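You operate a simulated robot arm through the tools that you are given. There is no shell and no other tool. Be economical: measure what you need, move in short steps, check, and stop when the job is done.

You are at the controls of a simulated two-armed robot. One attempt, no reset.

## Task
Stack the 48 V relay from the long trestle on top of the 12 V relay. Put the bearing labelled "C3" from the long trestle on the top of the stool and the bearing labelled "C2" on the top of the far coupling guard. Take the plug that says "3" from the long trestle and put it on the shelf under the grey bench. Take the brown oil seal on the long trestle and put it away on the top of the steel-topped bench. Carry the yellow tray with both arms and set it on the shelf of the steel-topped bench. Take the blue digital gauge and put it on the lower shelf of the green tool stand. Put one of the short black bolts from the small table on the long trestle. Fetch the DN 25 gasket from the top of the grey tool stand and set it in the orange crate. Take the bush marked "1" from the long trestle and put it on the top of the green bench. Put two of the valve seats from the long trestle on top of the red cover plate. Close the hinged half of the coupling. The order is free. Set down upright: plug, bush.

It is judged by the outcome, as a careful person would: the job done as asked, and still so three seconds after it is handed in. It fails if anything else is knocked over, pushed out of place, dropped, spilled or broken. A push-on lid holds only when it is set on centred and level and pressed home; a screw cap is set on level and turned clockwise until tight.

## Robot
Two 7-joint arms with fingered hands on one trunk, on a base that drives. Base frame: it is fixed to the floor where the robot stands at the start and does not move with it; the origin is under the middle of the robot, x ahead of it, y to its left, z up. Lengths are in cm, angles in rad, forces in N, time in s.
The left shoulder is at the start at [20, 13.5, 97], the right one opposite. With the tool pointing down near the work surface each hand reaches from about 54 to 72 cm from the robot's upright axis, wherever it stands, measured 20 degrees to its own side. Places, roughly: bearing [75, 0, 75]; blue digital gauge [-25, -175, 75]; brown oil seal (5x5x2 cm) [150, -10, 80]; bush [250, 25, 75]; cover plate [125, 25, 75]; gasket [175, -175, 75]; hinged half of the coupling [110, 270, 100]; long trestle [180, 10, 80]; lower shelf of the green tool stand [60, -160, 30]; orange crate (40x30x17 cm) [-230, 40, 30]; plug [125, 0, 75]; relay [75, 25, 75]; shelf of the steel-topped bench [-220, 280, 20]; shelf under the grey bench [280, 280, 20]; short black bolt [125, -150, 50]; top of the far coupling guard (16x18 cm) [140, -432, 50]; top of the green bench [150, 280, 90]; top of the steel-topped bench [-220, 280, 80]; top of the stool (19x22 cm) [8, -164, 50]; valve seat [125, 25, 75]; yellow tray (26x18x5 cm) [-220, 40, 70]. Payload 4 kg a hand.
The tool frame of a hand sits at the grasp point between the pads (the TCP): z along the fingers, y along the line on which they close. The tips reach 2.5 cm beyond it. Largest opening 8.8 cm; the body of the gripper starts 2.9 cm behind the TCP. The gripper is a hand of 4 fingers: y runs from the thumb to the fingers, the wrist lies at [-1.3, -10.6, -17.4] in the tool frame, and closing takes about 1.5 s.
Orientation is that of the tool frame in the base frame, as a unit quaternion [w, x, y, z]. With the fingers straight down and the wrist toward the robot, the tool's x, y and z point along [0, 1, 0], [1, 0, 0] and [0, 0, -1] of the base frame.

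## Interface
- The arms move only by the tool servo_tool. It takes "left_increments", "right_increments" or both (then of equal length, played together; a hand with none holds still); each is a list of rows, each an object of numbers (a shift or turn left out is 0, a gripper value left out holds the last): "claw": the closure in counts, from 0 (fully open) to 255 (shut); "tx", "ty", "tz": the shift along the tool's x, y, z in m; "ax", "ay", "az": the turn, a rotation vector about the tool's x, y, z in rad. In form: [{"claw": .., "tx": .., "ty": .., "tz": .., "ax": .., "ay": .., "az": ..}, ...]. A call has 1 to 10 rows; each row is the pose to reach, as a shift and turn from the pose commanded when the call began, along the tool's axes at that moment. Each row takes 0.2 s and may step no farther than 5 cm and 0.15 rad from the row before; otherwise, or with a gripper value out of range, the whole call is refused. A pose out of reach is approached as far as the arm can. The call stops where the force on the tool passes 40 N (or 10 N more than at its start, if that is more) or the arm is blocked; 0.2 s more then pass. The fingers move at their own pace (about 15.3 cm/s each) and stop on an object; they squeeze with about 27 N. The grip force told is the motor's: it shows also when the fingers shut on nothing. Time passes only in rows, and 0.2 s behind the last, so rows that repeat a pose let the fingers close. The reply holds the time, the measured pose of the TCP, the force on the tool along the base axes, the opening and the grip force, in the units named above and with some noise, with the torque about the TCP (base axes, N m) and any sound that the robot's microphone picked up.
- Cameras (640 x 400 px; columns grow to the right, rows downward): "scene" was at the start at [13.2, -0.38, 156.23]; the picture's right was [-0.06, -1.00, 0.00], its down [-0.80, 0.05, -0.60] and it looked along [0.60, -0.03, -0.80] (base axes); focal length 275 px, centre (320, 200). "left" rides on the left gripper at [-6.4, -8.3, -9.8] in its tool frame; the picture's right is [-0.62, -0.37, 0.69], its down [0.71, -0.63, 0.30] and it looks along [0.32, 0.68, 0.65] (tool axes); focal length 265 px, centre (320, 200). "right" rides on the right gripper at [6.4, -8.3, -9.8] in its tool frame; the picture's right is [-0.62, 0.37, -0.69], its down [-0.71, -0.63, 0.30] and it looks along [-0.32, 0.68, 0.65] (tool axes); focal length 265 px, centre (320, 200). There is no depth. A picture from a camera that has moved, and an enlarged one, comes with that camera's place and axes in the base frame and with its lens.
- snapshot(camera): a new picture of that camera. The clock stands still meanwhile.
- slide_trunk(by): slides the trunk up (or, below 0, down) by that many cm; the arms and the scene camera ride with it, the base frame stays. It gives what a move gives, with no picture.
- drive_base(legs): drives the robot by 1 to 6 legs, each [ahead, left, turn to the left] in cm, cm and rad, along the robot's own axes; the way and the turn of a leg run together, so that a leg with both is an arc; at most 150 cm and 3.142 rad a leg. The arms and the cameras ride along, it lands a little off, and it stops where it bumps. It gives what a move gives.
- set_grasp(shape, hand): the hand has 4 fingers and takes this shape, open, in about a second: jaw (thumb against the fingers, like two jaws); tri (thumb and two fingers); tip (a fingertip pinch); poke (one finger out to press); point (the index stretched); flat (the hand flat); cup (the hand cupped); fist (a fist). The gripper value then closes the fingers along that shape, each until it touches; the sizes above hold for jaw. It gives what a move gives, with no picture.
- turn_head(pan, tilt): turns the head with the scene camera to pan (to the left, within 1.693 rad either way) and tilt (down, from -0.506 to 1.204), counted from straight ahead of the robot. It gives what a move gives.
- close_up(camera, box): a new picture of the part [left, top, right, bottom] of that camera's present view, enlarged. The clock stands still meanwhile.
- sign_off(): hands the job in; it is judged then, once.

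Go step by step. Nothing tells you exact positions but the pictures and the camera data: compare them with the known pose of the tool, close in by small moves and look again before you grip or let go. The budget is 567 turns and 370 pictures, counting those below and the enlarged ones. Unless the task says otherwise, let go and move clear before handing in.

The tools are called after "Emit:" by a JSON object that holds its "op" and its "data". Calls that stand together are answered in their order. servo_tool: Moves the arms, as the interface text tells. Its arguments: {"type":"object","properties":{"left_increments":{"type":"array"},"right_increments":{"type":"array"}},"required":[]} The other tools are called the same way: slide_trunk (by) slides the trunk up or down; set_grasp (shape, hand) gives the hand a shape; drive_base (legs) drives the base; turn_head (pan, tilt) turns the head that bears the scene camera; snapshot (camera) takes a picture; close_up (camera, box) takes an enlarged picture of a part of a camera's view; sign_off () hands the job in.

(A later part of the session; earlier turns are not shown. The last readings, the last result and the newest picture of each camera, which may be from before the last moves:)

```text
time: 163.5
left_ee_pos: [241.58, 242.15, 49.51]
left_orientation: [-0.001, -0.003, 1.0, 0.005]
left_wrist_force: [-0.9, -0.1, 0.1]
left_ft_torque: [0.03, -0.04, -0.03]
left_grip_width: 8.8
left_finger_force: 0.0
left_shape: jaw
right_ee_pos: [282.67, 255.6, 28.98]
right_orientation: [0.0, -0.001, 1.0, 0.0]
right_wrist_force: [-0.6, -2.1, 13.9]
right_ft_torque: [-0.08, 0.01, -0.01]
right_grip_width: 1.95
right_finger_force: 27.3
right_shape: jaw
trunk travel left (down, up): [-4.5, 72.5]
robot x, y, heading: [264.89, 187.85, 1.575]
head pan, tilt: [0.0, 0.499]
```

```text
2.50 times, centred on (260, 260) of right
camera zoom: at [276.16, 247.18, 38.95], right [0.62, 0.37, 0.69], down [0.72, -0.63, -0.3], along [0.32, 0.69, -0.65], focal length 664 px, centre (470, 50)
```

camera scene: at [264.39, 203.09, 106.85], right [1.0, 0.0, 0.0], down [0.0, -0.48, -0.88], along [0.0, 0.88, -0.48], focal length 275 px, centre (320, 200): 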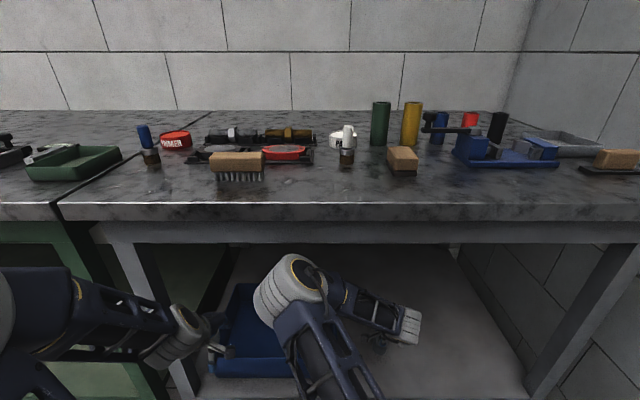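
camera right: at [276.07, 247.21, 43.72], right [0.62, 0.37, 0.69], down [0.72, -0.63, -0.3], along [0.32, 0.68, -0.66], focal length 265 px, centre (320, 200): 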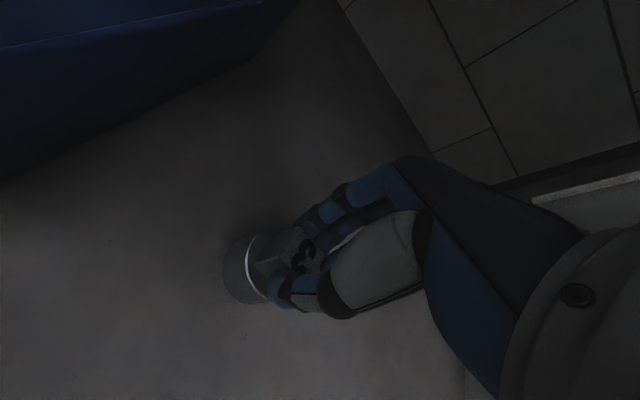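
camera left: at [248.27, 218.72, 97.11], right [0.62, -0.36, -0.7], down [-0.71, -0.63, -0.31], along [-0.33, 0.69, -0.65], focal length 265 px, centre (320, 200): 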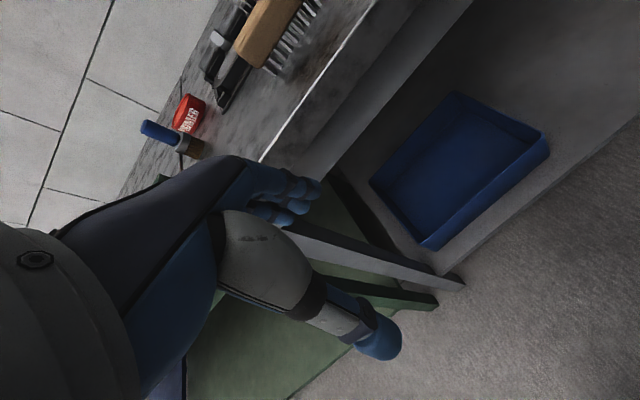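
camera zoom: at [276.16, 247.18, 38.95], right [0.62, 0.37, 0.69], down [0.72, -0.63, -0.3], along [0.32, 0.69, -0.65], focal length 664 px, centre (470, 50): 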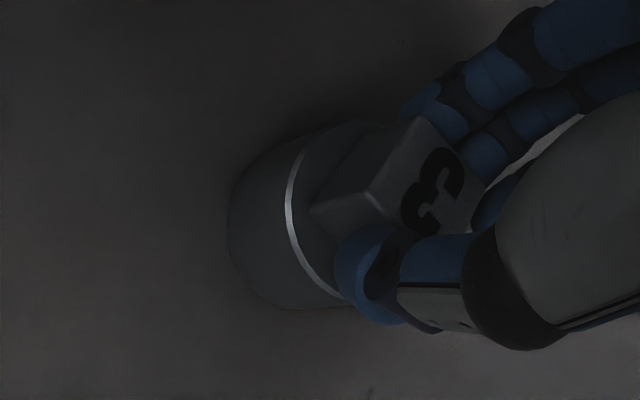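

Contact with the shelf. I release, lift slightly, and check.

Emit:
{"op": "servo_tool", "data": {"right_increments": [{"claw": 200}, {"claw": 150}, {"claw": 100}, {"claw": 50}, {"claw": 0}, {"claw": 0}, {"claw": 0}, {"claw": 0}]}}

Emit:
{"op": "servo_tool", "data": {"right_increments": [{"tz": -0.03}, {"tz": -0.06}, {"tz": -0.09}]}}

Emit:
{"op": "snapshot", "data": {"camera": "right"}}

```text
time: 165.3
left_ee_pos: [241.68, 242.18, 49.26]
left_orientation: [0.0, -0.003, 1.0, 0.005]
left_wrist_force: [-0.3, 0.8, 0.0]
left_ft_torque: [-0.01, 0.02, 0.05]
left_grip_width: 8.77
left_finger_force: 0.0
left_shape: jaw
right_ee_pos: [282.46, 255.54, 28.84]
right_orientation: [0.0, -0.002, 1.0, -0.002]
right_wrist_force: [-0.2, -0.8, 0.9]
right_ft_torque: [-0.01, 0.0, 0.02]
right_grip_width: 8.79
right_finger_force: 0.0
right_shape: jaw
trunk travel left (down, up): [-4.5, 72.5]
robot x, y, heading: [264.36, 188.44, 1.572]
head pan, tilt: [0.0, 0.499]
```

```text
time: 166.1
left_ee_pos: [241.55, 241.98, 49.34]
left_orientation: [0.0, -0.004, 1.0, 0.004]
left_wrist_force: [-0.7, -0.7, -0.1]
left_ft_torque: [0.03, -0.02, 0.01]
left_grip_width: 8.79
left_finger_force: 0.0
left_shape: jaw
right_ee_pos: [282.56, 255.54, 37.83]
right_orientation: [0.0, -0.002, 1.0, -0.002]
right_wrist_force: [1.1, -0.4, -0.1]
right_ft_torque: [0.03, 0.03, -0.01]
right_grip_width: 8.78
right_finger_force: 0.0
right_shape: jaw
trunk travel left (down, up): [-4.5, 72.5]
robot x, y, heading: [264.72, 187.93, 1.572]
head pan, tilt: [0.0, 0.499]
```

```text
277 pictures are left
camera right: at [276.2, 247.14, 47.82], right [0.62, 0.37, 0.69], down [0.72, -0.63, -0.3], along [0.32, 0.68, -0.66], focal length 265 px, centre (320, 200)
```

right: 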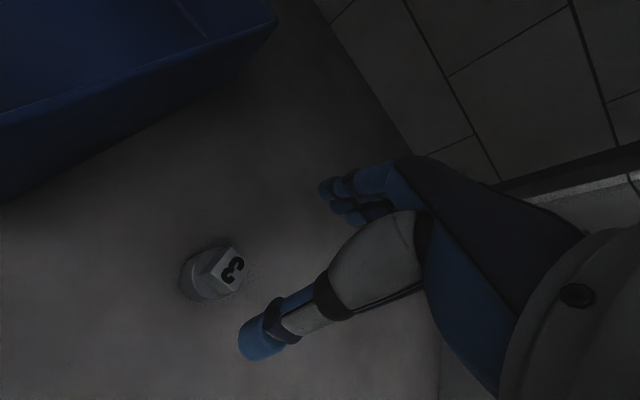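

Plug stands upright on the shelf. I retract and back out, then raise the trunk.

Emit:
{"op": "servo_tool", "data": {"right_increments": [{"ty": -0.04}, {"ty": -0.08}, {"ty": -0.11}]}}

Emit:
{"op": "drive_base", "data": {"legs": [[-15, 0, 0]]}}

Emit:
{"op": "slide_trunk", "data": {"by": 68}}

```text
time: 166.9
left_ee_pos: [241.61, 242.03, 49.35]
left_orientation: [0.0, -0.004, 1.0, 0.004]
left_wrist_force: [0.0, 0.7, 0.3]
left_ft_torque: [0.01, -0.02, 0.0]
left_grip_width: 8.78
left_finger_force: 0.1
left_shape: jaw
right_ee_pos: [282.4, 244.68, 38.03]
right_orientation: [0.0, -0.001, 1.0, -0.001]
right_wrist_force: [-0.4, 1.0, 0.4]
right_ft_torque: [-0.02, 0.0, 0.02]
right_grip_width: 8.8
right_finger_force: 0.0
right_shape: jaw
trunk travel left (down, up): [-4.5, 72.5]
robot x, y, heading: [264.72, 187.63, 1.575]
head pan, tilt: [0.0, 0.499]
```

```text
time: 168.3
left_ee_pos: [241.62, 226.97, 49.46]
left_orientation: [0.0, -0.004, 1.0, 0.005]
left_wrist_force: [0.0, 0.5, 0.3]
left_ft_torque: [0.01, -0.03, -0.03]
left_grip_width: 8.77
left_finger_force: 0.0
left_shape: jaw
right_ee_pos: [282.47, 229.69, 37.89]
right_orientation: [0.0, -0.003, 1.0, -0.001]
right_wrist_force: [0.0, -1.0, -0.3]
right_ft_torque: [-0.01, 0.02, -0.01]
right_grip_width: 8.82
right_finger_force: 0.0
right_shape: jaw
trunk travel left (down, up): [-4.5, 72.5]
robot x, y, heading: [264.62, 173.04, 1.575]
head pan, tilt: [0.0, 0.499]
```

```text
refused: 68 is not a number from -40 to 40
```

Emit:
{"op": "slide_trunk", "data": {"by": 40}}

Emit:
{"op": "slide_trunk", "data": {"by": 28}}

Emit:
{"op": "drive_base", "data": {"legs": [[5, 0, -0.004], [0, 145, 0]]}}

Emit:
{"op": "turn_head", "data": {"pan": 0.0, "tilt": 0.7}}

Emit:
{"op": "snapshot", "data": {"camera": "scene"}}

Emit:
{"op": "snapshot", "data": {"camera": "left"}}

```text
time: 172.1
left_ee_pos: [241.54, 227.02, 89.29]
left_orientation: [0.0, -0.005, 1.0, 0.004]
left_wrist_force: [0.5, -0.2, -0.4]
left_ft_torque: [0.0, 0.0, -0.01]
left_grip_width: 8.79
left_finger_force: 0.2
left_shape: jaw
right_ee_pos: [282.46, 229.66, 77.91]
right_orientation: [0.001, -0.002, 1.0, -0.002]
right_wrist_force: [0.4, 0.2, 0.0]
right_ft_torque: [-0.03, -0.03, 0.06]
right_grip_width: 8.78
right_finger_force: 0.0
right_shape: jaw
trunk travel left (down, up): [-44.5, 32.5]
robot x, y, heading: [264.71, 173.09, 1.578]
head pan, tilt: [0.0, 0.499]
```

```text
time: 174.9
left_ee_pos: [241.52, 227.05, 117.39]
left_orientation: [0.0, -0.005, 1.0, 0.004]
left_wrist_force: [1.1, -0.1, -0.5]
left_ft_torque: [0.0, -0.01, 0.01]
left_grip_width: 8.77
left_finger_force: 0.0
left_shape: jaw
right_ee_pos: [282.45, 229.67, 105.86]
right_orientation: [0.0, -0.002, 1.0, -0.002]
right_wrist_force: [0.3, -0.4, 0.3]
right_ft_torque: [0.04, 0.02, -0.01]
right_grip_width: 8.78
right_finger_force: 0.1
right_shape: jaw
trunk travel left (down, up): [-72.5, 4.5]
robot x, y, heading: [264.55, 172.75, 1.573]
head pan, tilt: [0.0, 0.499]
```

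```text
time: 182.7
left_ee_pos: [97.97, 234.06, 117.31]
left_orientation: [0.0, 0.009, 1.0, 0.005]
left_wrist_force: [0.3, -0.5, -0.1]
left_ft_torque: [0.0, 0.01, -0.02]
left_grip_width: 8.8
left_finger_force: 0.1
left_shape: jaw
right_ee_pos: [138.77, 235.7, 105.8]
right_orientation: [0.0, 0.011, 1.0, -0.001]
right_wrist_force: [0.3, 0.1, 0.0]
right_ft_torque: [-0.03, -0.01, -0.01]
right_grip_width: 8.78
right_finger_force: 0.1
right_shape: jaw
trunk travel left (down, up): [-72.5, 4.5]
robot x, y, heading: [119.69, 179.45, 1.553]
head pan, tilt: [0.0, 0.499]
```

```text
time: 183.4
left_ee_pos: [97.83, 234.11, 117.32]
left_orientation: [0.0, 0.009, 1.0, 0.004]
left_wrist_force: [0.7, -0.1, -0.3]
left_ft_torque: [-0.01, -0.03, -0.02]
left_grip_width: 8.79
left_finger_force: 0.1
left_shape: jaw
right_ee_pos: [138.86, 235.63, 105.91]
right_orientation: [0.0, 0.01, 1.0, -0.001]
right_wrist_force: [0.3, -0.1, 0.4]
right_ft_torque: [-0.02, 0.0, 0.0]
right_grip_width: 8.77
right_finger_force: 0.1
right_shape: jaw
trunk travel left (down, up): [-72.5, 4.5]
robot x, y, heading: [119.61, 178.97, 1.547]
head pan, tilt: [0.0, 0.7]
```

```text
276 pictures are left
camera scene: at [119.73, 193.86, 173.08], right [1.0, -0.02, 0.0], down [-0.01, -0.64, -0.77], along [0.02, 0.77, -0.64], focal length 275 px, centre (320, 200)
```

scene: 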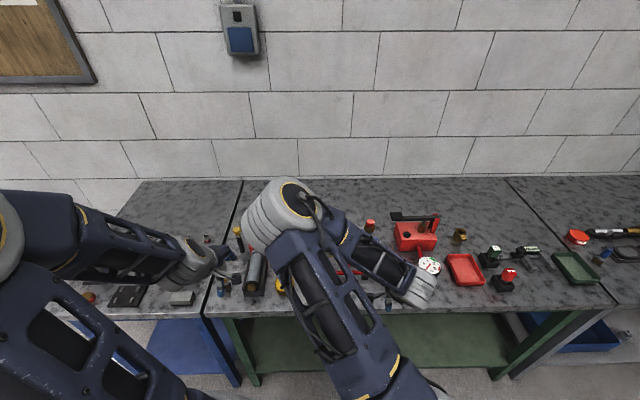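

```text
275 pictures are left
camera left: at [104.19, 225.58, 127.11], right [0.61, -0.37, -0.7], down [-0.72, -0.61, -0.31], along [-0.31, 0.7, -0.65], focal length 265 px, centre (320, 200)
```

left: 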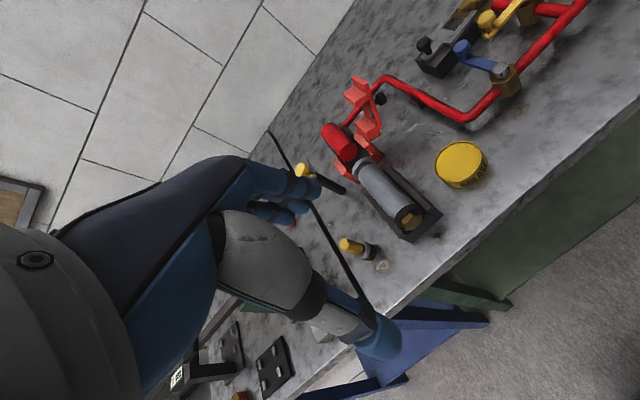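

Emit:
{"op": "close_up", "data": {"camera": "left", "box": [290, 60, 530, 250]}}

Emit:
{"op": "snapshot", "data": {"camera": "right"}}

```text
2.11 times, centred on (410, 155) of left
camera zoom: at [104.19, 225.58, 127.11], right [0.61, -0.37, -0.7], down [-0.72, -0.61, -0.31], along [-0.31, 0.7, -0.65], focal length 559 px, centre (130, 295)
```

zoom: 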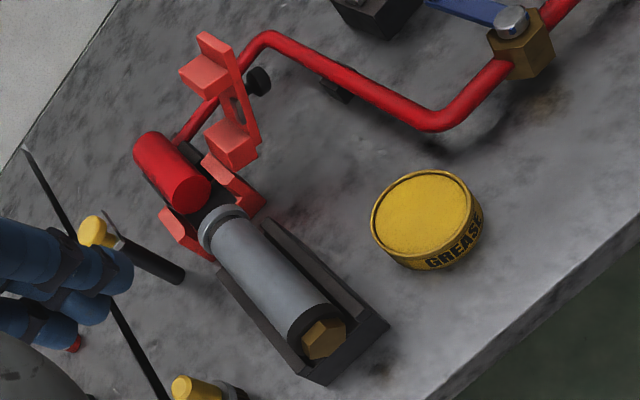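

```text
273 pictures are left
camera right: at [132.2, 227.4, 115.85], right [0.63, 0.36, 0.69], down [0.7, -0.65, -0.3], along [0.34, 0.68, -0.66], focal length 265 px, centre (320, 200)
```

right: 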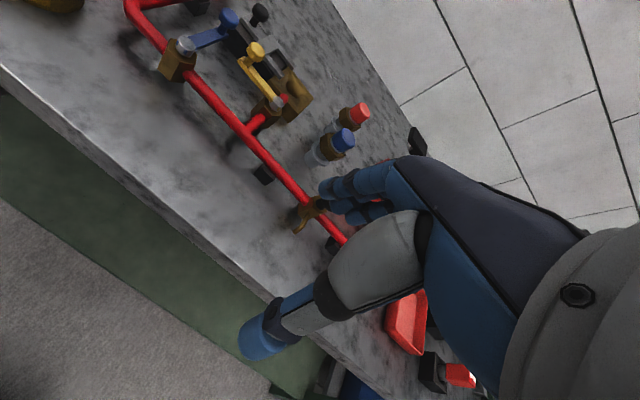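

The coupling sits at about (100, 263); its hinged half stands open on the +x side. I move the left hand for a closer look.

Emit:
{"op": "servo_tool", "data": {"left_increments": [{"tx": -0.025, "ty": 0.03, "tz": 0.02}, {"tx": -0.05, "ty": 0.06, "tz": 0.04}, {"tx": -0.08, "ty": 0.09, "tz": 0.06}, {"tx": -0.11, "ty": 0.12, "tz": 0.08}]}}

Emit:
{"op": "snapshot", "data": {"camera": "left"}}

```text
time: 184.4
left_ee_pos: [109.09, 245.81, 109.33]
left_orientation: [-0.001, 0.007, 1.0, 0.005]
left_wrist_force: [0.0, 0.3, -0.4]
left_ft_torque: [0.01, -0.03, 0.04]
left_grip_width: 8.78
left_finger_force: 0.0
left_shape: jaw
right_ee_pos: [138.76, 235.54, 105.91]
right_orientation: [0.0, 0.01, 1.0, -0.001]
right_wrist_force: [0.4, -0.3, -0.1]
right_ft_torque: [0.01, 0.03, 0.02]
right_grip_width: 8.78
right_finger_force: 0.0
right_shape: jaw
trunk travel left (down, up): [-72.5, 4.5]
robot x, y, heading: [119.9, 179.4, 1.549]
head pan, tilt: [0.0, 0.7]
```

```text
272 pictures are left
camera left: at [115.35, 237.35, 119.04], right [0.61, -0.37, -0.7], down [-0.72, -0.62, -0.31], along [-0.31, 0.7, -0.65], focal length 265 px, centre (320, 200)
```

left: 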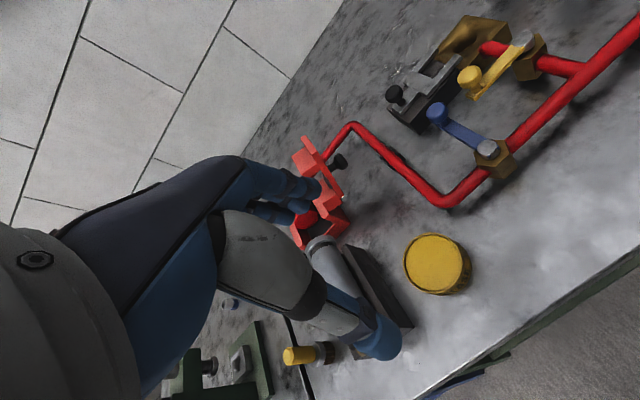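

Emit:
{"op": "close_up", "data": {"camera": "left", "box": [260, 110, 420, 260]}}

Emit:
{"op": "close_up", "data": {"camera": "scene", "box": [200, 210, 340, 310]}}

```text
2.67 times, centred on (340, 185) of left
camera zoom: at [115.35, 237.35, 119.04], right [0.61, -0.37, -0.7], down [-0.72, -0.62, -0.31], along [-0.31, 0.7, -0.65], focal length 708 px, centre (267, 240)
```

zoom: 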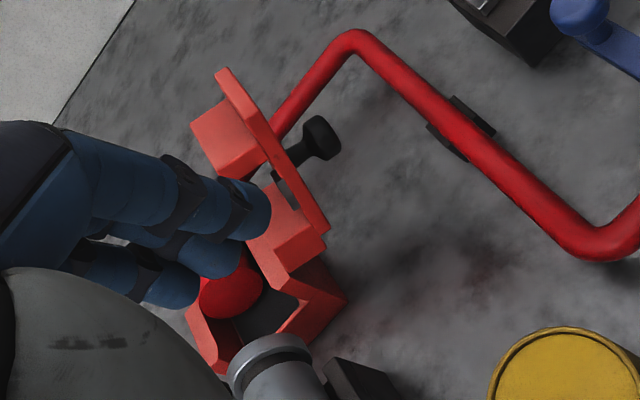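

```text
4.00 times, centred on (270, 260) of scene
camera zoom: at [119.68, 193.81, 173.08], right [1.0, -0.02, 0.0], down [-0.01, -0.64, -0.77], along [0.02, 0.76, -0.64], focal length 1099 px, centre (520, -40)
```

zoom: 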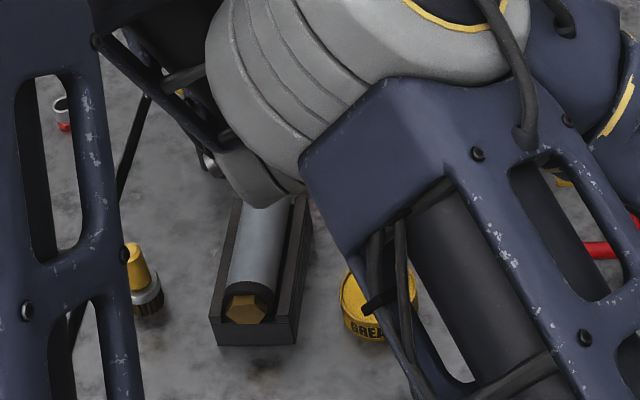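

The open half leans outward from a hinge near (105.6, 92) with a black knob on its outside. I reposition for a view from the +x side.

Emit:
{"op": "servo_tool", "data": {"right_increments": [{"tz": -0.04}, {"tz": -0.08}, {"tz": -0.12}]}}

Emit:
{"op": "drive_base", "data": {"legs": [[0, -14, 0.022], [10, 0, 0]]}}

Emit:
{"op": "snapshot", "data": {"camera": "left"}}

Emit:
{"op": "close_up", "data": {"camera": "left", "box": [230, 130, 430, 290]}}

```text
time: 185.2
left_ee_pos: [109.11, 245.9, 109.27]
left_orientation: [0.0, 0.008, 1.0, 0.005]
left_wrist_force: [-0.1, 0.1, -0.5]
left_ft_torque: [-0.04, 0.01, 0.01]
left_grip_width: 8.79
left_finger_force: 0.0
left_shape: jaw
right_ee_pos: [138.91, 235.76, 117.85]
right_orientation: [0.001, 0.011, 1.0, -0.002]
right_wrist_force: [0.5, -0.3, -0.2]
right_ft_torque: [-0.01, 0.03, 0.03]
right_grip_width: 8.77
right_finger_force: 0.0
right_shape: jaw
trunk travel left (down, up): [-72.5, 4.5]
robot x, y, heading: [119.81, 179.68, 1.551]
head pan, tilt: [0.0, 0.7]
```

```text
time: 187.3
left_ee_pos: [121.74, 255.46, 109.28]
left_orientation: [0.0, -0.004, 1.0, 0.005]
left_wrist_force: [0.4, -0.9, 0.2]
left_ft_torque: [0.0, 0.03, -0.02]
left_grip_width: 8.78
left_finger_force: 0.0
left_shape: jaw
right_ee_pos: [151.75, 246.11, 117.83]
right_orientation: [0.0, -0.003, 1.0, 0.0]
right_wrist_force: [0.5, 0.4, 1.2]
right_ft_torque: [-0.01, 0.0, 0.03]
right_grip_width: 8.77
right_finger_force: 0.1
right_shape: jaw
trunk travel left (down, up): [-72.5, 4.5]
robot x, y, heading: [133.5, 189.27, 1.573]
head pan, tilt: [0.0, 0.7]
```

```text
269 pictures are left
camera left: at [128.15, 247.21, 119.05], right [0.62, -0.36, -0.7], down [-0.71, -0.63, -0.31], along [-0.33, 0.69, -0.65], focal length 265 px, centre (320, 200)
```

left: 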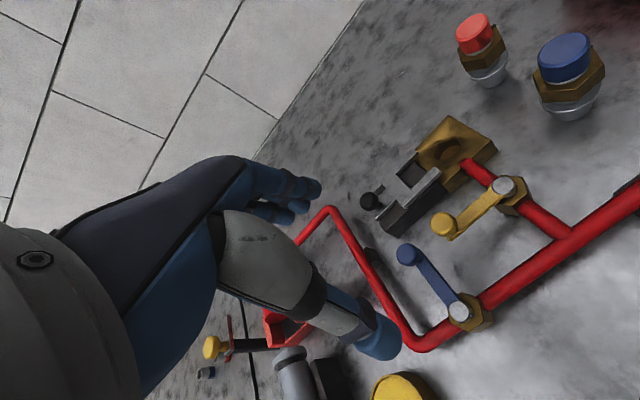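

```text
2.50 times, centred on (330, 210) of left
camera zoom: at [128.15, 247.21, 119.05], right [0.62, -0.36, -0.7], down [-0.71, -0.63, -0.31], along [-0.33, 0.69, -0.65], focal length 664 px, centre (295, 175)
```

zoom: 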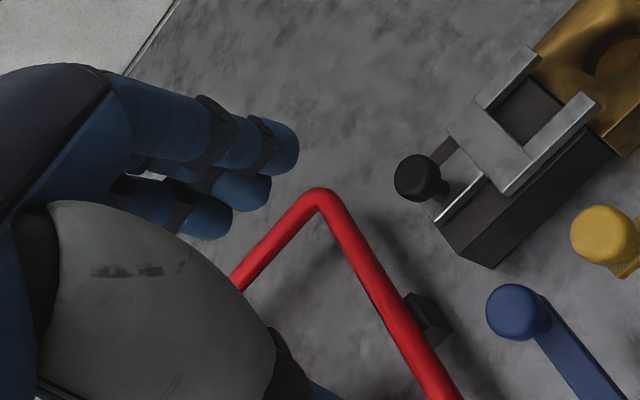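

The hand blocks the view; the right hand turned with its wrist to +x is better suited to look and push. I reposition for that.

Emit:
{"op": "servo_tool", "data": {"left_increments": [{"tx": 0.01, "tz": -0.01}, {"tx": 0.03, "tz": -0.02}, {"tx": 0.05, "tz": -0.03}, {"tx": 0.07, "tz": -0.05}, {"tx": 0.09, "tz": -0.07}, {"tx": 0.11, "tz": -0.09}, {"tx": 0.12, "tz": -0.1}, {"tx": 0.12, "tz": -0.1}, {"tx": 0.12, "tz": -0.1}, {"tx": 0.12, "tz": -0.1}], "right_increments": [{"az": -0.15}, {"az": -0.3}, {"az": -0.45}, {"az": -0.6}, {"az": -0.75}, {"az": -0.9}, {"az": -1.05}, {"az": -1.2}, {"az": -1.35}, {"az": -1.5}]}}

Emit:
{"op": "drive_base", "data": {"legs": [[0, 36, 0]]}}

Emit:
{"op": "snapshot", "data": {"camera": "right"}}

```text
time: 189.5
left_ee_pos: [109.63, 255.41, 119.13]
left_orientation: [0.0, -0.004, 1.0, 0.005]
left_wrist_force: [-0.3, 0.9, -1.5]
left_ft_torque: [-0.02, 0.02, 0.0]
left_grip_width: 8.78
left_finger_force: 0.0
left_shape: jaw
right_ee_pos: [151.72, 246.25, 118.01]
right_orientation: [-0.002, -0.683, 0.73, -0.001]
right_wrist_force: [0.1, -0.1, -0.1]
right_ft_torque: [0.0, 0.04, 0.02]
right_grip_width: 8.78
right_finger_force: 0.1
right_shape: jaw
trunk travel left (down, up): [-72.5, 4.5]
robot x, y, heading: [134.0, 189.72, 1.575]
head pan, tilt: [0.0, 0.7]
```

```text
time: 191.8
left_ee_pos: [73.68, 255.24, 119.26]
left_orientation: [0.001, -0.003, 1.0, 0.004]
left_wrist_force: [-0.7, 0.3, 0.0]
left_ft_torque: [0.0, 0.01, 0.02]
left_grip_width: 8.78
left_finger_force: 0.1
left_shape: jaw
right_ee_pos: [115.73, 246.23, 118.04]
right_orientation: [-0.001, -0.682, 0.731, -0.001]
right_wrist_force: [0.4, -0.2, -0.5]
right_ft_torque: [-0.01, -0.03, -0.01]
right_grip_width: 8.79
right_finger_force: 0.1
right_shape: jaw
trunk travel left (down, up): [-72.5, 4.5]
robot x, y, heading: [97.65, 189.38, 1.575]
head pan, tilt: [0.0, 0.7]
```

```text
267 pictures are left
camera right: at [123.63, 239.04, 127.91], right [-0.32, 0.65, 0.69], down [0.68, 0.67, -0.31], along [-0.66, 0.37, -0.65], focal length 265 px, centre (320, 200)
```

right: 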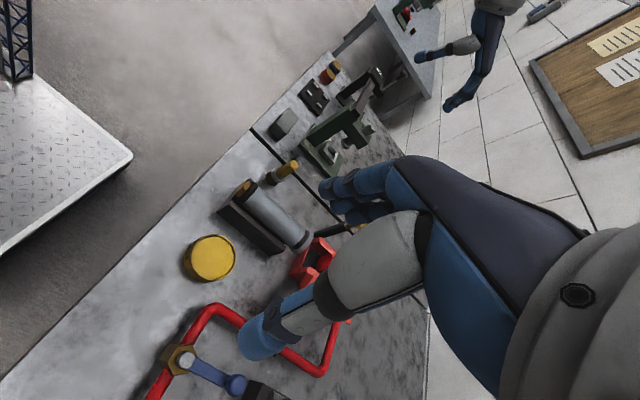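

Emit:
{"op": "snapshot", "data": {"camera": "scene"}}

Emit:
{"op": "snapshot", "data": {"camera": "left"}}

```text
266 pictures are left
camera scene: at [97.41, 203.81, 173.08], right [1.0, 0.0, 0.0], down [0.0, -0.64, -0.76], along [0.0, 0.76, -0.64], focal length 275 px, centre (320, 200)
```

scene: 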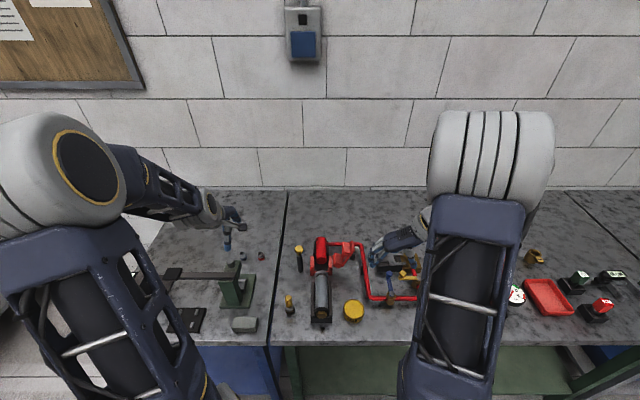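

```text
265 pictures are left
camera left: at [80.08, 247.02, 128.96], right [0.62, -0.36, -0.7], down [-0.71, -0.63, -0.31], along [-0.33, 0.69, -0.65], focal length 265 px, centre (320, 200)
```

left: 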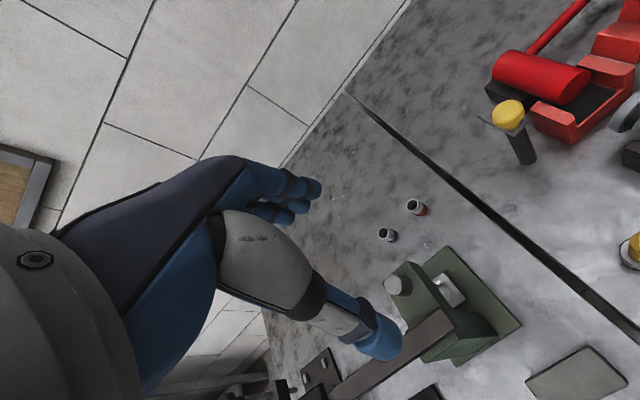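

Now the scene camera sees the coupling freely; I enlarge it.

Emit:
{"op": "close_up", "data": {"camera": "scene", "box": [285, 220, 385, 335]}}

Emit:
{"op": "close_up", "data": {"camera": "left", "box": [470, 0, 640, 160]}}

```text
3.48 times, centred on (335, 278) of scene
camera zoom: at [97.41, 203.81, 173.08], right [1.0, 0.0, 0.0], down [0.0, -0.64, -0.76], along [0.0, 0.76, -0.64], focal length 955 px, centre (268, -70)
```

zoom: 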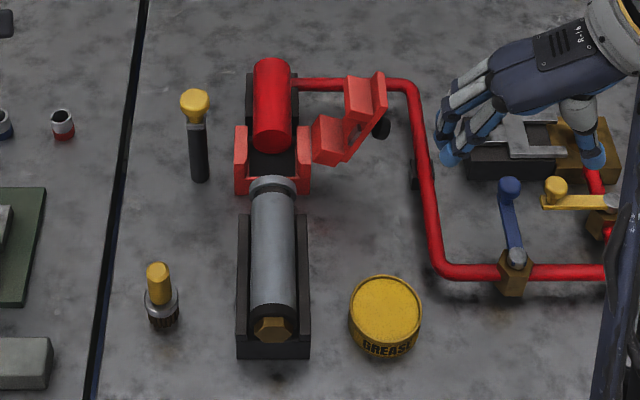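

```text
2.50 times, centred on (555, 80) of left
camera zoom: at [80.08, 247.02, 128.96], right [0.62, -0.36, -0.7], down [-0.71, -0.63, -0.31], along [-0.33, 0.69, -0.65], focal length 664 px, centre (-268, 500)
```

zoom: 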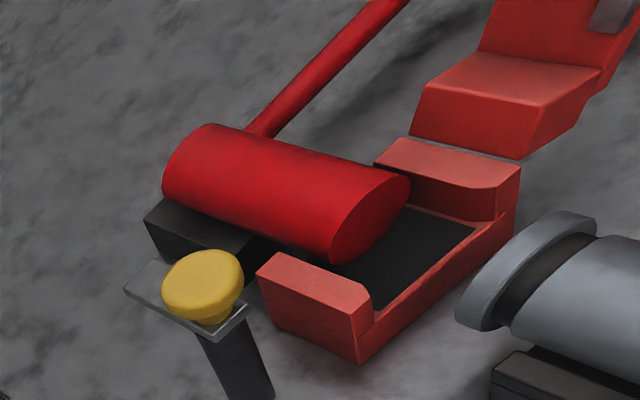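

Clear picture: hinge along y at (105.6, z 92), plate top near (108.8, 263–268, z 100), knob outside mid-height. I drive ahead 12 cm, close the right fingers and look.

Emit:
{"op": "drive_base", "data": {"legs": [[12, 0, 0]]}}

Emit:
{"op": "servo_tool", "data": {"right_increments": [{"claw": 255, "tx": -0.02}, {"claw": 255, "tx": -0.04, "ty": -0.01}, {"claw": 255, "tx": -0.06, "ty": -0.02, "tz": 0.02}, {"claw": 255, "tx": -0.075, "ty": -0.02, "tz": 0.04}, {"claw": 255, "tx": -0.075, "ty": -0.02, "tz": 0.06}, {"claw": 255, "tx": -0.075, "ty": -0.02, "tz": 0.08}, {"claw": 255, "tx": -0.075, "ty": -0.02, "tz": 0.1}, {"claw": 255, "tx": -0.075, "ty": -0.02, "tz": 0.1}]}}

Emit:
{"op": "snapshot", "data": {"camera": "scene"}}

Emit:
{"op": "snapshot", "data": {"camera": "right"}}

```text
time: 193.1
left_ee_pos: [73.61, 267.58, 119.17]
left_orientation: [0.0, -0.003, 1.0, 0.005]
left_wrist_force: [-0.4, -0.8, -1.8]
left_ft_torque: [0.01, 0.01, 0.0]
left_grip_width: 8.77
left_finger_force: 0.1
left_shape: jaw
right_ee_pos: [115.66, 258.47, 117.93]
right_orientation: [-0.001, -0.683, 0.731, -0.001]
right_wrist_force: [0.2, -0.7, 0.3]
right_ft_torque: [-0.02, 0.0, -0.01]
right_grip_width: 8.78
right_finger_force: 0.0
right_shape: jaw
trunk travel left (down, up): [-72.5, 4.5]
robot x, y, heading: [97.57, 201.7, 1.572]
head pan, tilt: [0.0, 0.7]
```

```text
time: 194.8
left_ee_pos: [73.57, 267.61, 119.17]
left_orientation: [0.0, -0.002, 1.0, 0.004]
left_wrist_force: [0.1, 0.3, 0.0]
left_ft_torque: [0.01, -0.05, -0.02]
left_grip_width: 8.8
left_finger_force: 0.1
left_shape: jaw
right_ee_pos: [118.16, 265.67, 107.89]
right_orientation: [0.0, -0.683, 0.731, 0.0]
right_wrist_force: [-0.3, -0.3, -0.1]
right_ft_torque: [0.03, 0.01, 0.04]
right_grip_width: 0.0
right_finger_force: 26.9
right_shape: jaw
trunk travel left (down, up): [-72.5, 4.5]
robot x, y, heading: [97.56, 201.92, 1.572]
head pan, tilt: [0.0, 0.7]
```

```text
262 pictures are left
camera scene: at [97.37, 216.07, 173.08], right [1.0, 0.0, 0.0], down [0.0, -0.64, -0.76], along [0.0, 0.76, -0.64], focal length 275 px, centre (320, 200)
```

scene: 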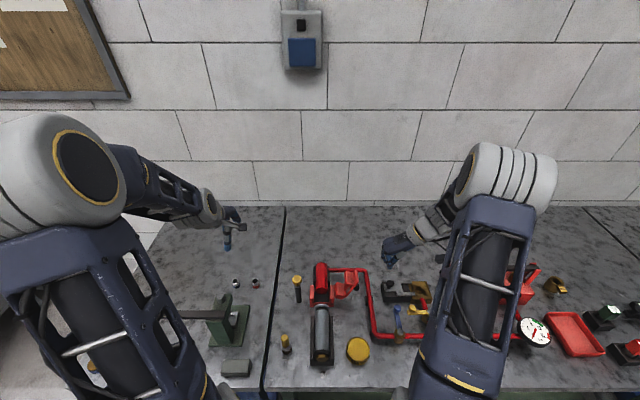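

```text
261 pictures are left
camera right: at [126.12, 258.69, 117.86], right [-0.33, 0.65, 0.69], down [0.68, 0.67, -0.31], along [-0.66, 0.37, -0.65], focal length 265 px, centre (320, 200)
```

right: 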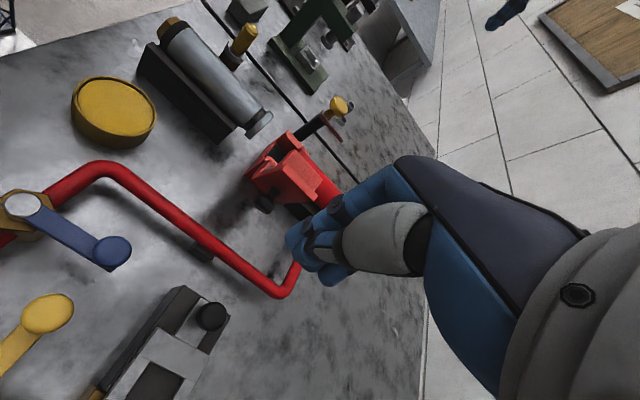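

Emit:
{"op": "servo_tool", "data": {"right_increments": [{"ty": 0.02, "tz": 0.025}, {"ty": 0.03, "tz": 0.05}, {"ty": 0.035, "tz": 0.074}]}}

Emit:
{"op": "close_up", "data": {"camera": "right", "box": [200, 90, 400, 290]}}

Emit:
{"op": "close_up", "data": {"camera": "scene", "box": [300, 230, 420, 330]}}

```text
time: 195.7
left_ee_pos: [73.58, 267.54, 119.33]
left_orientation: [-0.001, -0.002, 1.0, 0.004]
left_wrist_force: [0.2, 0.3, 0.3]
left_ft_torque: [-0.05, -0.02, 0.06]
left_grip_width: 8.78
left_finger_force: 0.0
left_shape: jaw
right_ee_pos: [114.62, 265.84, 100.53]
right_orientation: [-0.001, -0.683, 0.73, -0.001]
right_wrist_force: [0.1, 0.7, 0.2]
right_ft_torque: [0.0, -0.06, 0.0]
right_grip_width: 0.0
right_finger_force: 26.8
right_shape: jaw
trunk travel left (down, up): [-72.5, 4.5]
robot x, y, heading: [97.45, 201.31, 1.573]
head pan, tilt: [0.0, 0.7]
```

```text
2.00 times, centred on (300, 190) of right
camera zoom: at [122.51, 258.84, 110.43], right [-0.32, 0.65, 0.69], down [0.68, 0.67, -0.31], along [-0.66, 0.37, -0.65], focal length 531 px, centre (360, 220)
```

zoom: 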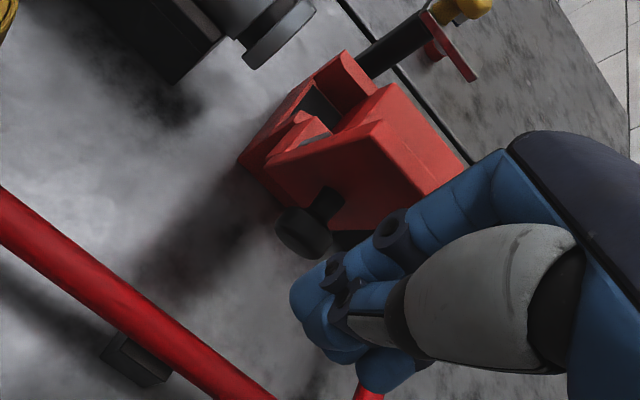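

```text
4.00 times, centred on (360, 280) of scene
camera zoom: at [97.36, 216.06, 173.08], right [1.0, 0.0, 0.0], down [0.0, -0.64, -0.76], along [0.0, 0.76, -0.64], focal length 1099 px, centre (160, -120)
```

zoom: 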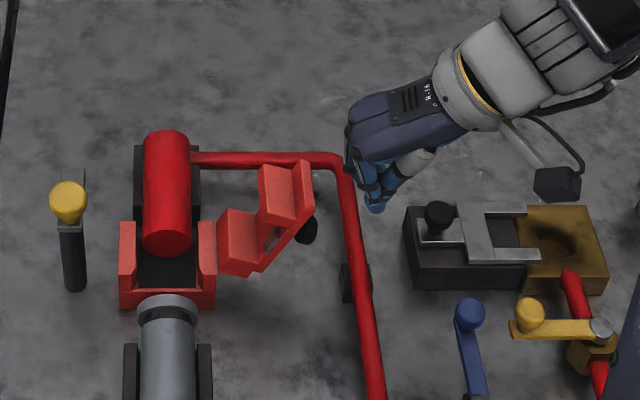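

Fingers are level with the plate's upper part. I push toward -x slowly.

Emit:
{"op": "servo_tool", "data": {"right_increments": [{"ty": 0.01}, {"ty": 0.02}, {"ty": 0.03}, {"ty": 0.04}, {"ty": 0.047}, {"ty": 0.054}, {"ty": 0.061}, {"ty": 0.068}]}}

Emit:
{"op": "close_up", "data": {"camera": "scene", "box": [300, 230, 420, 330]}}

```text
time: 197.0
left_ee_pos: [73.69, 267.5, 119.21]
left_orientation: [0.001, -0.003, 1.0, 0.004]
left_wrist_force: [0.1, 0.2, 0.3]
left_ft_torque: [0.02, 0.01, 0.01]
left_grip_width: 8.78
left_finger_force: 0.1
left_shape: jaw
right_ee_pos: [109.85, 266.49, 100.76]
right_orientation: [0.002, -0.68, 0.734, -0.001]
right_wrist_force: [12.5, -2.9, 15.1]
right_ft_torque: [0.15, 0.21, -0.03]
right_grip_width: 0.0
right_finger_force: 26.7
right_shape: jaw
trunk travel left (down, up): [-72.5, 4.5]
robot x, y, heading: [97.7, 201.28, 1.573]
head pan, tilt: [0.0, 0.7]
stopped in row 6 (right hand): the force on the tool passed its limit at 44 N (the readings are from after the stop); the commanded pose is now the measured one
```

```text
4.00 times, centred on (360, 280) of scene
camera zoom: at [97.47, 215.99, 173.08], right [1.0, 0.0, 0.0], down [0.0, -0.64, -0.77], along [0.0, 0.77, -0.64], focal length 1099 px, centre (160, -120)
```

zoom: 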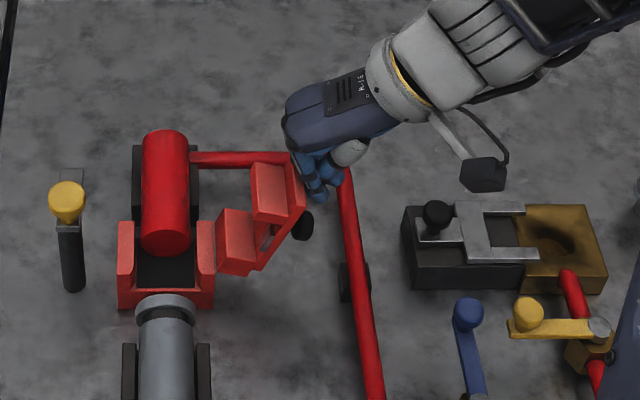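

The fingers ride on the plate's top edge; I back off a bit, lower 1.3 cm, and push again.

Emit:
{"op": "servo_tool", "data": {"right_increments": [{"ty": -0.012}, {"ty": -0.02}, {"ty": -0.02, "tz": 0.007}, {"ty": -0.02, "tz": 0.014}]}}

Emit:
{"op": "servo_tool", "data": {"right_increments": [{"ty": 0.006}, {"ty": 0.012}, {"ty": 0.018}, {"ty": 0.024}, {"ty": 0.03}, {"ty": 0.036}, {"ty": 0.042}]}}

Emit:
{"op": "close_up", "data": {"camera": "scene", "box": [300, 230, 420, 330]}}

```text
time: 198.0
left_ee_pos: [73.69, 267.62, 119.21]
left_orientation: [0.0, -0.003, 1.0, 0.005]
left_wrist_force: [0.5, -0.4, -1.0]
left_ft_torque: [-0.02, 0.0, 0.01]
left_grip_width: 8.78
left_finger_force: 0.1
left_shape: jaw
right_ee_pos: [111.86, 266.2, 99.36]
right_orientation: [0.001, -0.681, 0.732, 0.0]
right_wrist_force: [1.5, -0.4, 0.5]
right_ft_torque: [0.05, 0.06, -0.01]
right_grip_width: 0.0
right_finger_force: 27.2
right_shape: jaw
trunk travel left (down, up): [-72.5, 4.5]
robot x, y, heading: [97.46, 201.36, 1.573]
head pan, tilt: [0.0, 0.7]
```

```text
time: 199.6
left_ee_pos: [73.67, 267.61, 119.26]
left_orientation: [0.0, -0.003, 1.0, 0.005]
left_wrist_force: [0.3, -1.0, 0.7]
left_ft_torque: [-0.04, 0.01, 0.02]
left_grip_width: 8.79
left_finger_force: 0.0
left_shape: jaw
right_ee_pos: [107.63, 266.75, 99.45]
right_orientation: [0.003, -0.68, 0.733, 0.0]
right_wrist_force: [13.9, 6.1, 20.2]
right_ft_torque: [0.02, 0.05, -0.03]
right_grip_width: 0.0
right_finger_force: 26.9
right_shape: jaw
trunk travel left (down, up): [-72.5, 4.5]
robot x, y, heading: [97.75, 201.4, 1.577]
head pan, tilt: [0.0, 0.7]
```

```text
4.00 times, centred on (360, 280) of scene
camera zoom: at [97.46, 216.05, 173.11], right [1.0, 0.0, 0.0], down [0.0, -0.64, -0.77], along [0.0, 0.77, -0.64], focal length 1099 px, centre (160, -120)
```

zoom: 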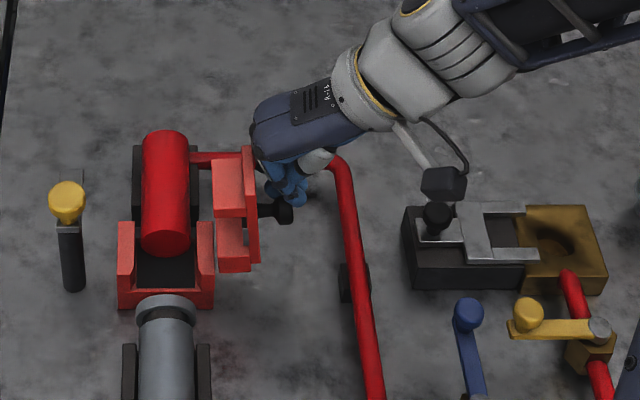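

The plate is now nearly vertical, the knob under my fingers. I rise about 1 cm while continuing to push.

Emit:
{"op": "servo_tool", "data": {"right_increments": [{"ty": -0.006, "tz": -0.006}, {"ty": -0.004, "tz": -0.013}, {"ty": 0.004, "tz": -0.014}, {"ty": 0.01, "tz": -0.015}, {"ty": 0.018, "tz": -0.016}, {"ty": 0.026, "tz": -0.017}, {"ty": 0.034, "tz": -0.018}]}}

Emit:
{"op": "close_up", "data": {"camera": "scene", "box": [300, 230, 420, 330]}}

```text
time: 201.2
left_ee_pos: [73.64, 267.5, 119.21]
left_orientation: [0.0, -0.002, 1.0, 0.005]
left_wrist_force: [-0.1, -0.3, 0.5]
left_ft_torque: [0.04, 0.01, -0.02]
left_grip_width: 8.8
left_finger_force: 0.0
left_shape: jaw
right_ee_pos: [104.23, 266.85, 101.3]
right_orientation: [0.002, -0.681, 0.732, 0.0]
right_wrist_force: [7.2, -4.7, 23.6]
right_ft_torque: [-0.29, -0.33, -0.04]
right_grip_width: 0.0
right_finger_force: 27.1
right_shape: jaw
trunk travel left (down, up): [-72.5, 4.5]
robot x, y, heading: [98.09, 201.86, 1.573]
head pan, tilt: [0.0, 0.7]
```

```text
4.00 times, centred on (360, 280) of scene
camera zoom: at [97.44, 215.98, 173.11], right [1.0, 0.0, 0.0], down [0.0, -0.64, -0.77], along [0.0, 0.77, -0.64], focal length 1099 px, centre (160, -120)
```

zoom: 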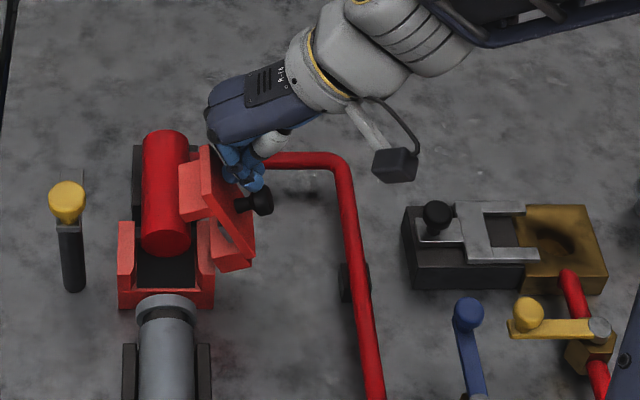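

Past vertical now. I follow the arc over: over to -x then down near the plate's free edge.

Emit:
{"op": "servo_tool", "data": {"right_increments": [{"tz": -0.01, "ty": 0.005}, {"tz": -0.01, "ty": 0.015}, {"tz": -0.006, "ty": 0.026}, {"tz": 0.0, "ty": 0.036}, {"tz": 0.008, "ty": 0.045}, {"tz": 0.016, "ty": 0.05}, {"tz": 0.024, "ty": 0.055}]}}

Emit:
{"op": "close_up", "data": {"camera": "scene", "box": [300, 230, 420, 330]}}

```text
time: 202.8
left_ee_pos: [73.42, 267.59, 119.17]
left_orientation: [0.0, -0.003, 1.0, 0.005]
left_wrist_force: [1.1, 0.5, -0.6]
left_ft_torque: [0.02, 0.0, -0.04]
left_grip_width: 8.8
left_finger_force: 0.1
left_shape: jaw
right_ee_pos: [98.7, 267.35, 98.66]
right_orientation: [0.002, -0.682, 0.732, 0.001]
right_wrist_force: [-4.5, 1.6, 4.7]
right_ft_torque: [0.0, 0.04, -0.02]
right_grip_width: 0.01
right_finger_force: 27.0
right_shape: jaw
trunk travel left (down, up): [-72.5, 4.5]
robot x, y, heading: [97.42, 201.2, 1.577]
head pan, tilt: [0.0, 0.7]
```

```text
4.00 times, centred on (360, 280) of scene
camera zoom: at [97.39, 216.06, 173.09], right [1.0, 0.0, 0.0], down [0.0, -0.64, -0.76], along [0.0, 0.76, -0.64], focal length 1099 px, centre (160, -120)
```

zoom: 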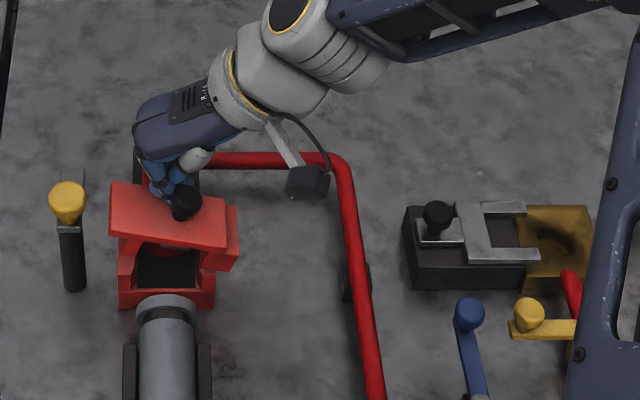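

Almost closed. I press down gently to seat it.

Emit:
{"op": "servo_tool", "data": {"right_increments": [{"tz": 0.006}, {"tz": 0.012}, {"tz": 0.018}, {"tz": 0.024}, {"tz": 0.03}]}}

Emit:
{"op": "close_up", "data": {"camera": "scene", "box": [300, 230, 420, 330]}}

```text
time: 203.4
left_ee_pos: [73.47, 267.66, 119.16]
left_orientation: [0.001, -0.002, 1.0, 0.003]
left_wrist_force: [0.1, -0.2, 0.2]
left_ft_torque: [-0.01, 0.02, -0.05]
left_grip_width: 8.77
left_finger_force: 0.0
left_shape: jaw
right_ee_pos: [98.0, 267.37, 97.98]
right_orientation: [0.0, -0.682, 0.731, 0.005]
right_wrist_force: [-7.8, 3.0, 8.8]
right_ft_torque: [-0.07, -0.02, -0.07]
right_grip_width: 0.01
right_finger_force: 27.3
right_shape: jaw
trunk travel left (down, up): [-72.5, 4.5]
robot x, y, heading: [97.43, 201.26, 1.572]
head pan, tilt: [0.0, 0.7]
stopped in row 3 (right hand): the force on the tool passed its limit at 43 N (the readings are from after the stop); the commanded pose is now the measured one
```

```text
4.00 times, centred on (360, 280) of scene
camera zoom: at [97.32, 216.05, 173.06], right [1.0, 0.0, 0.0], down [0.0, -0.64, -0.77], along [0.0, 0.77, -0.64], focal length 1099 px, centre (160, -120)
```

zoom: 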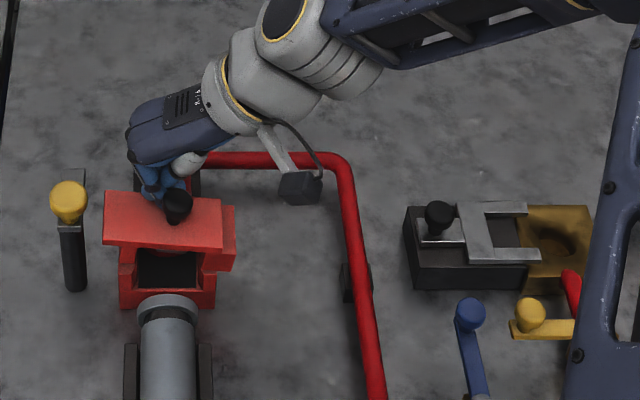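

Emit:
{"op": "servo_tool", "data": {"right_increments": [{"tz": -0.02}, {"tz": -0.05}, {"tz": -0.08}, {"tz": -0.11, "ty": -0.03}, {"tz": -0.14, "ty": -0.07}, {"tz": -0.14, "ty": -0.11}]}}

Emit:
{"op": "close_up", "data": {"camera": "scene", "box": [300, 230, 420, 330]}}

Emit:
{"op": "snapshot", "data": {"camera": "left"}}

```text
time: 204.8
left_ee_pos: [73.51, 267.57, 119.2]
left_orientation: [0.001, -0.004, 1.0, 0.004]
left_wrist_force: [-0.4, 0.6, -0.8]
left_ft_torque: [0.01, -0.02, 0.01]
left_grip_width: 8.79
left_finger_force: 0.0
left_shape: jaw
right_ee_pos: [109.38, 266.43, 111.89]
right_orientation: [0.0, -0.682, 0.731, 0.003]
right_wrist_force: [0.0, 0.3, -0.9]
right_ft_torque: [0.02, 0.05, -0.01]
right_grip_width: 0.02
right_finger_force: 27.2
right_shape: jaw
trunk travel left (down, up): [-72.5, 4.5]
robot x, y, heading: [97.4, 201.54, 1.566]
head pan, tilt: [0.0, 0.7]
```

```text
4.00 times, centred on (360, 280) of scene
camera zoom: at [97.31, 216.09, 173.08], right [1.0, 0.0, 0.0], down [0.0, -0.64, -0.76], along [0.0, 0.76, -0.64], focal length 1099 px, centre (160, -120)
```

zoom: 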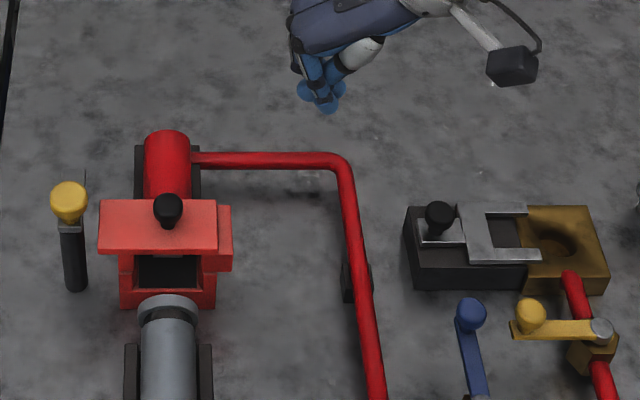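

```text
252 pictures are left
camera left: at [79.92, 259.26, 128.95], right [0.62, -0.36, -0.7], down [-0.71, -0.63, -0.31], along [-0.33, 0.69, -0.65], focal length 265 px, centre (320, 200)
```

left: 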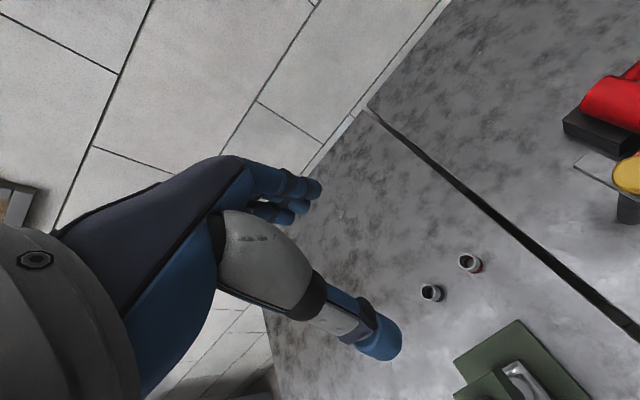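

Emit:
{"op": "close_up", "data": {"camera": "right", "box": [180, 80, 400, 300]}}

```text
1.82 times, centred on (290, 190) of right
camera zoom: at [117.27, 259.36, 121.68], right [-0.32, 0.64, 0.7], down [0.68, 0.67, -0.3], along [-0.66, 0.37, -0.65], focal length 483 px, centre (374, 218)
```

zoom: 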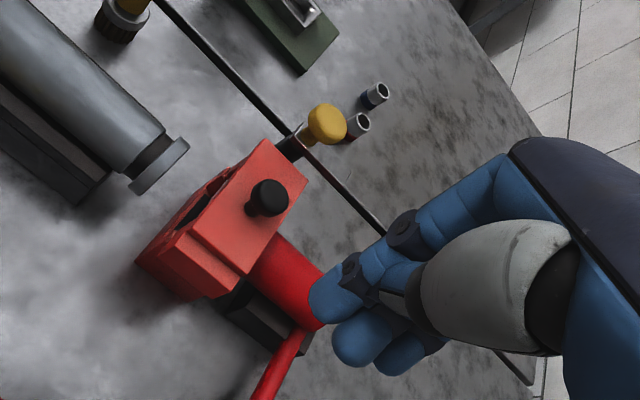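

Emit:
{"op": "close_up", "data": {"camera": "right", "box": [220, 140, 300, 200]}}

Emit:
{"op": "close_up", "data": {"camera": "scene", "box": [315, 265, 367, 310]}}

```text
6.67 times, centred on (260, 170) of right
camera zoom: at [117.27, 259.36, 121.68], right [-0.32, 0.64, 0.7], down [0.68, 0.67, -0.3], along [-0.66, 0.37, -0.65], focal length 1769 px, centre (720, 400)
```

zoom: 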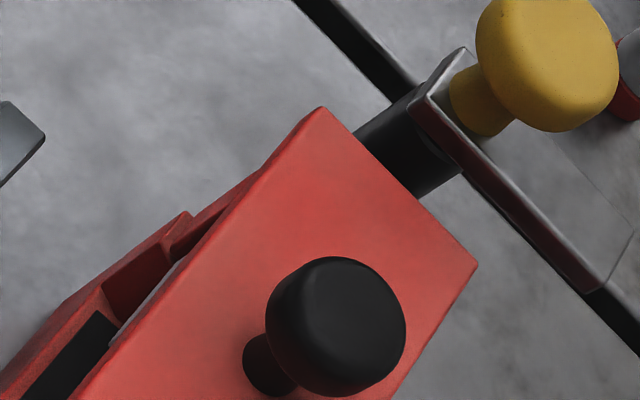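

```text
8.89 times, centred on (341, 288) of scene
camera zoom: at [97.31, 216.09, 173.08], right [1.0, 0.0, 0.0], down [0.0, -0.64, -0.76], along [0.0, 0.76, -0.64], focal length 2441 px, centre (133, -578)
```

zoom: 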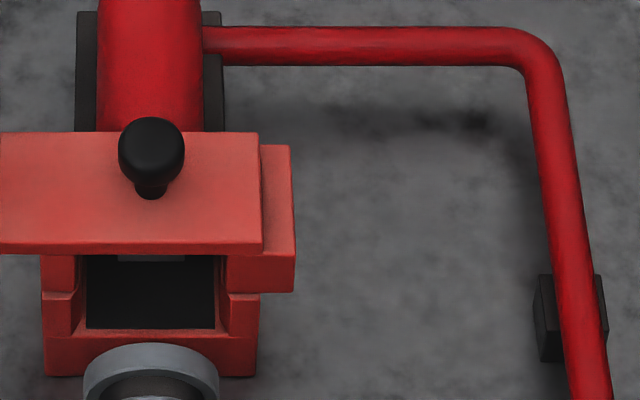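

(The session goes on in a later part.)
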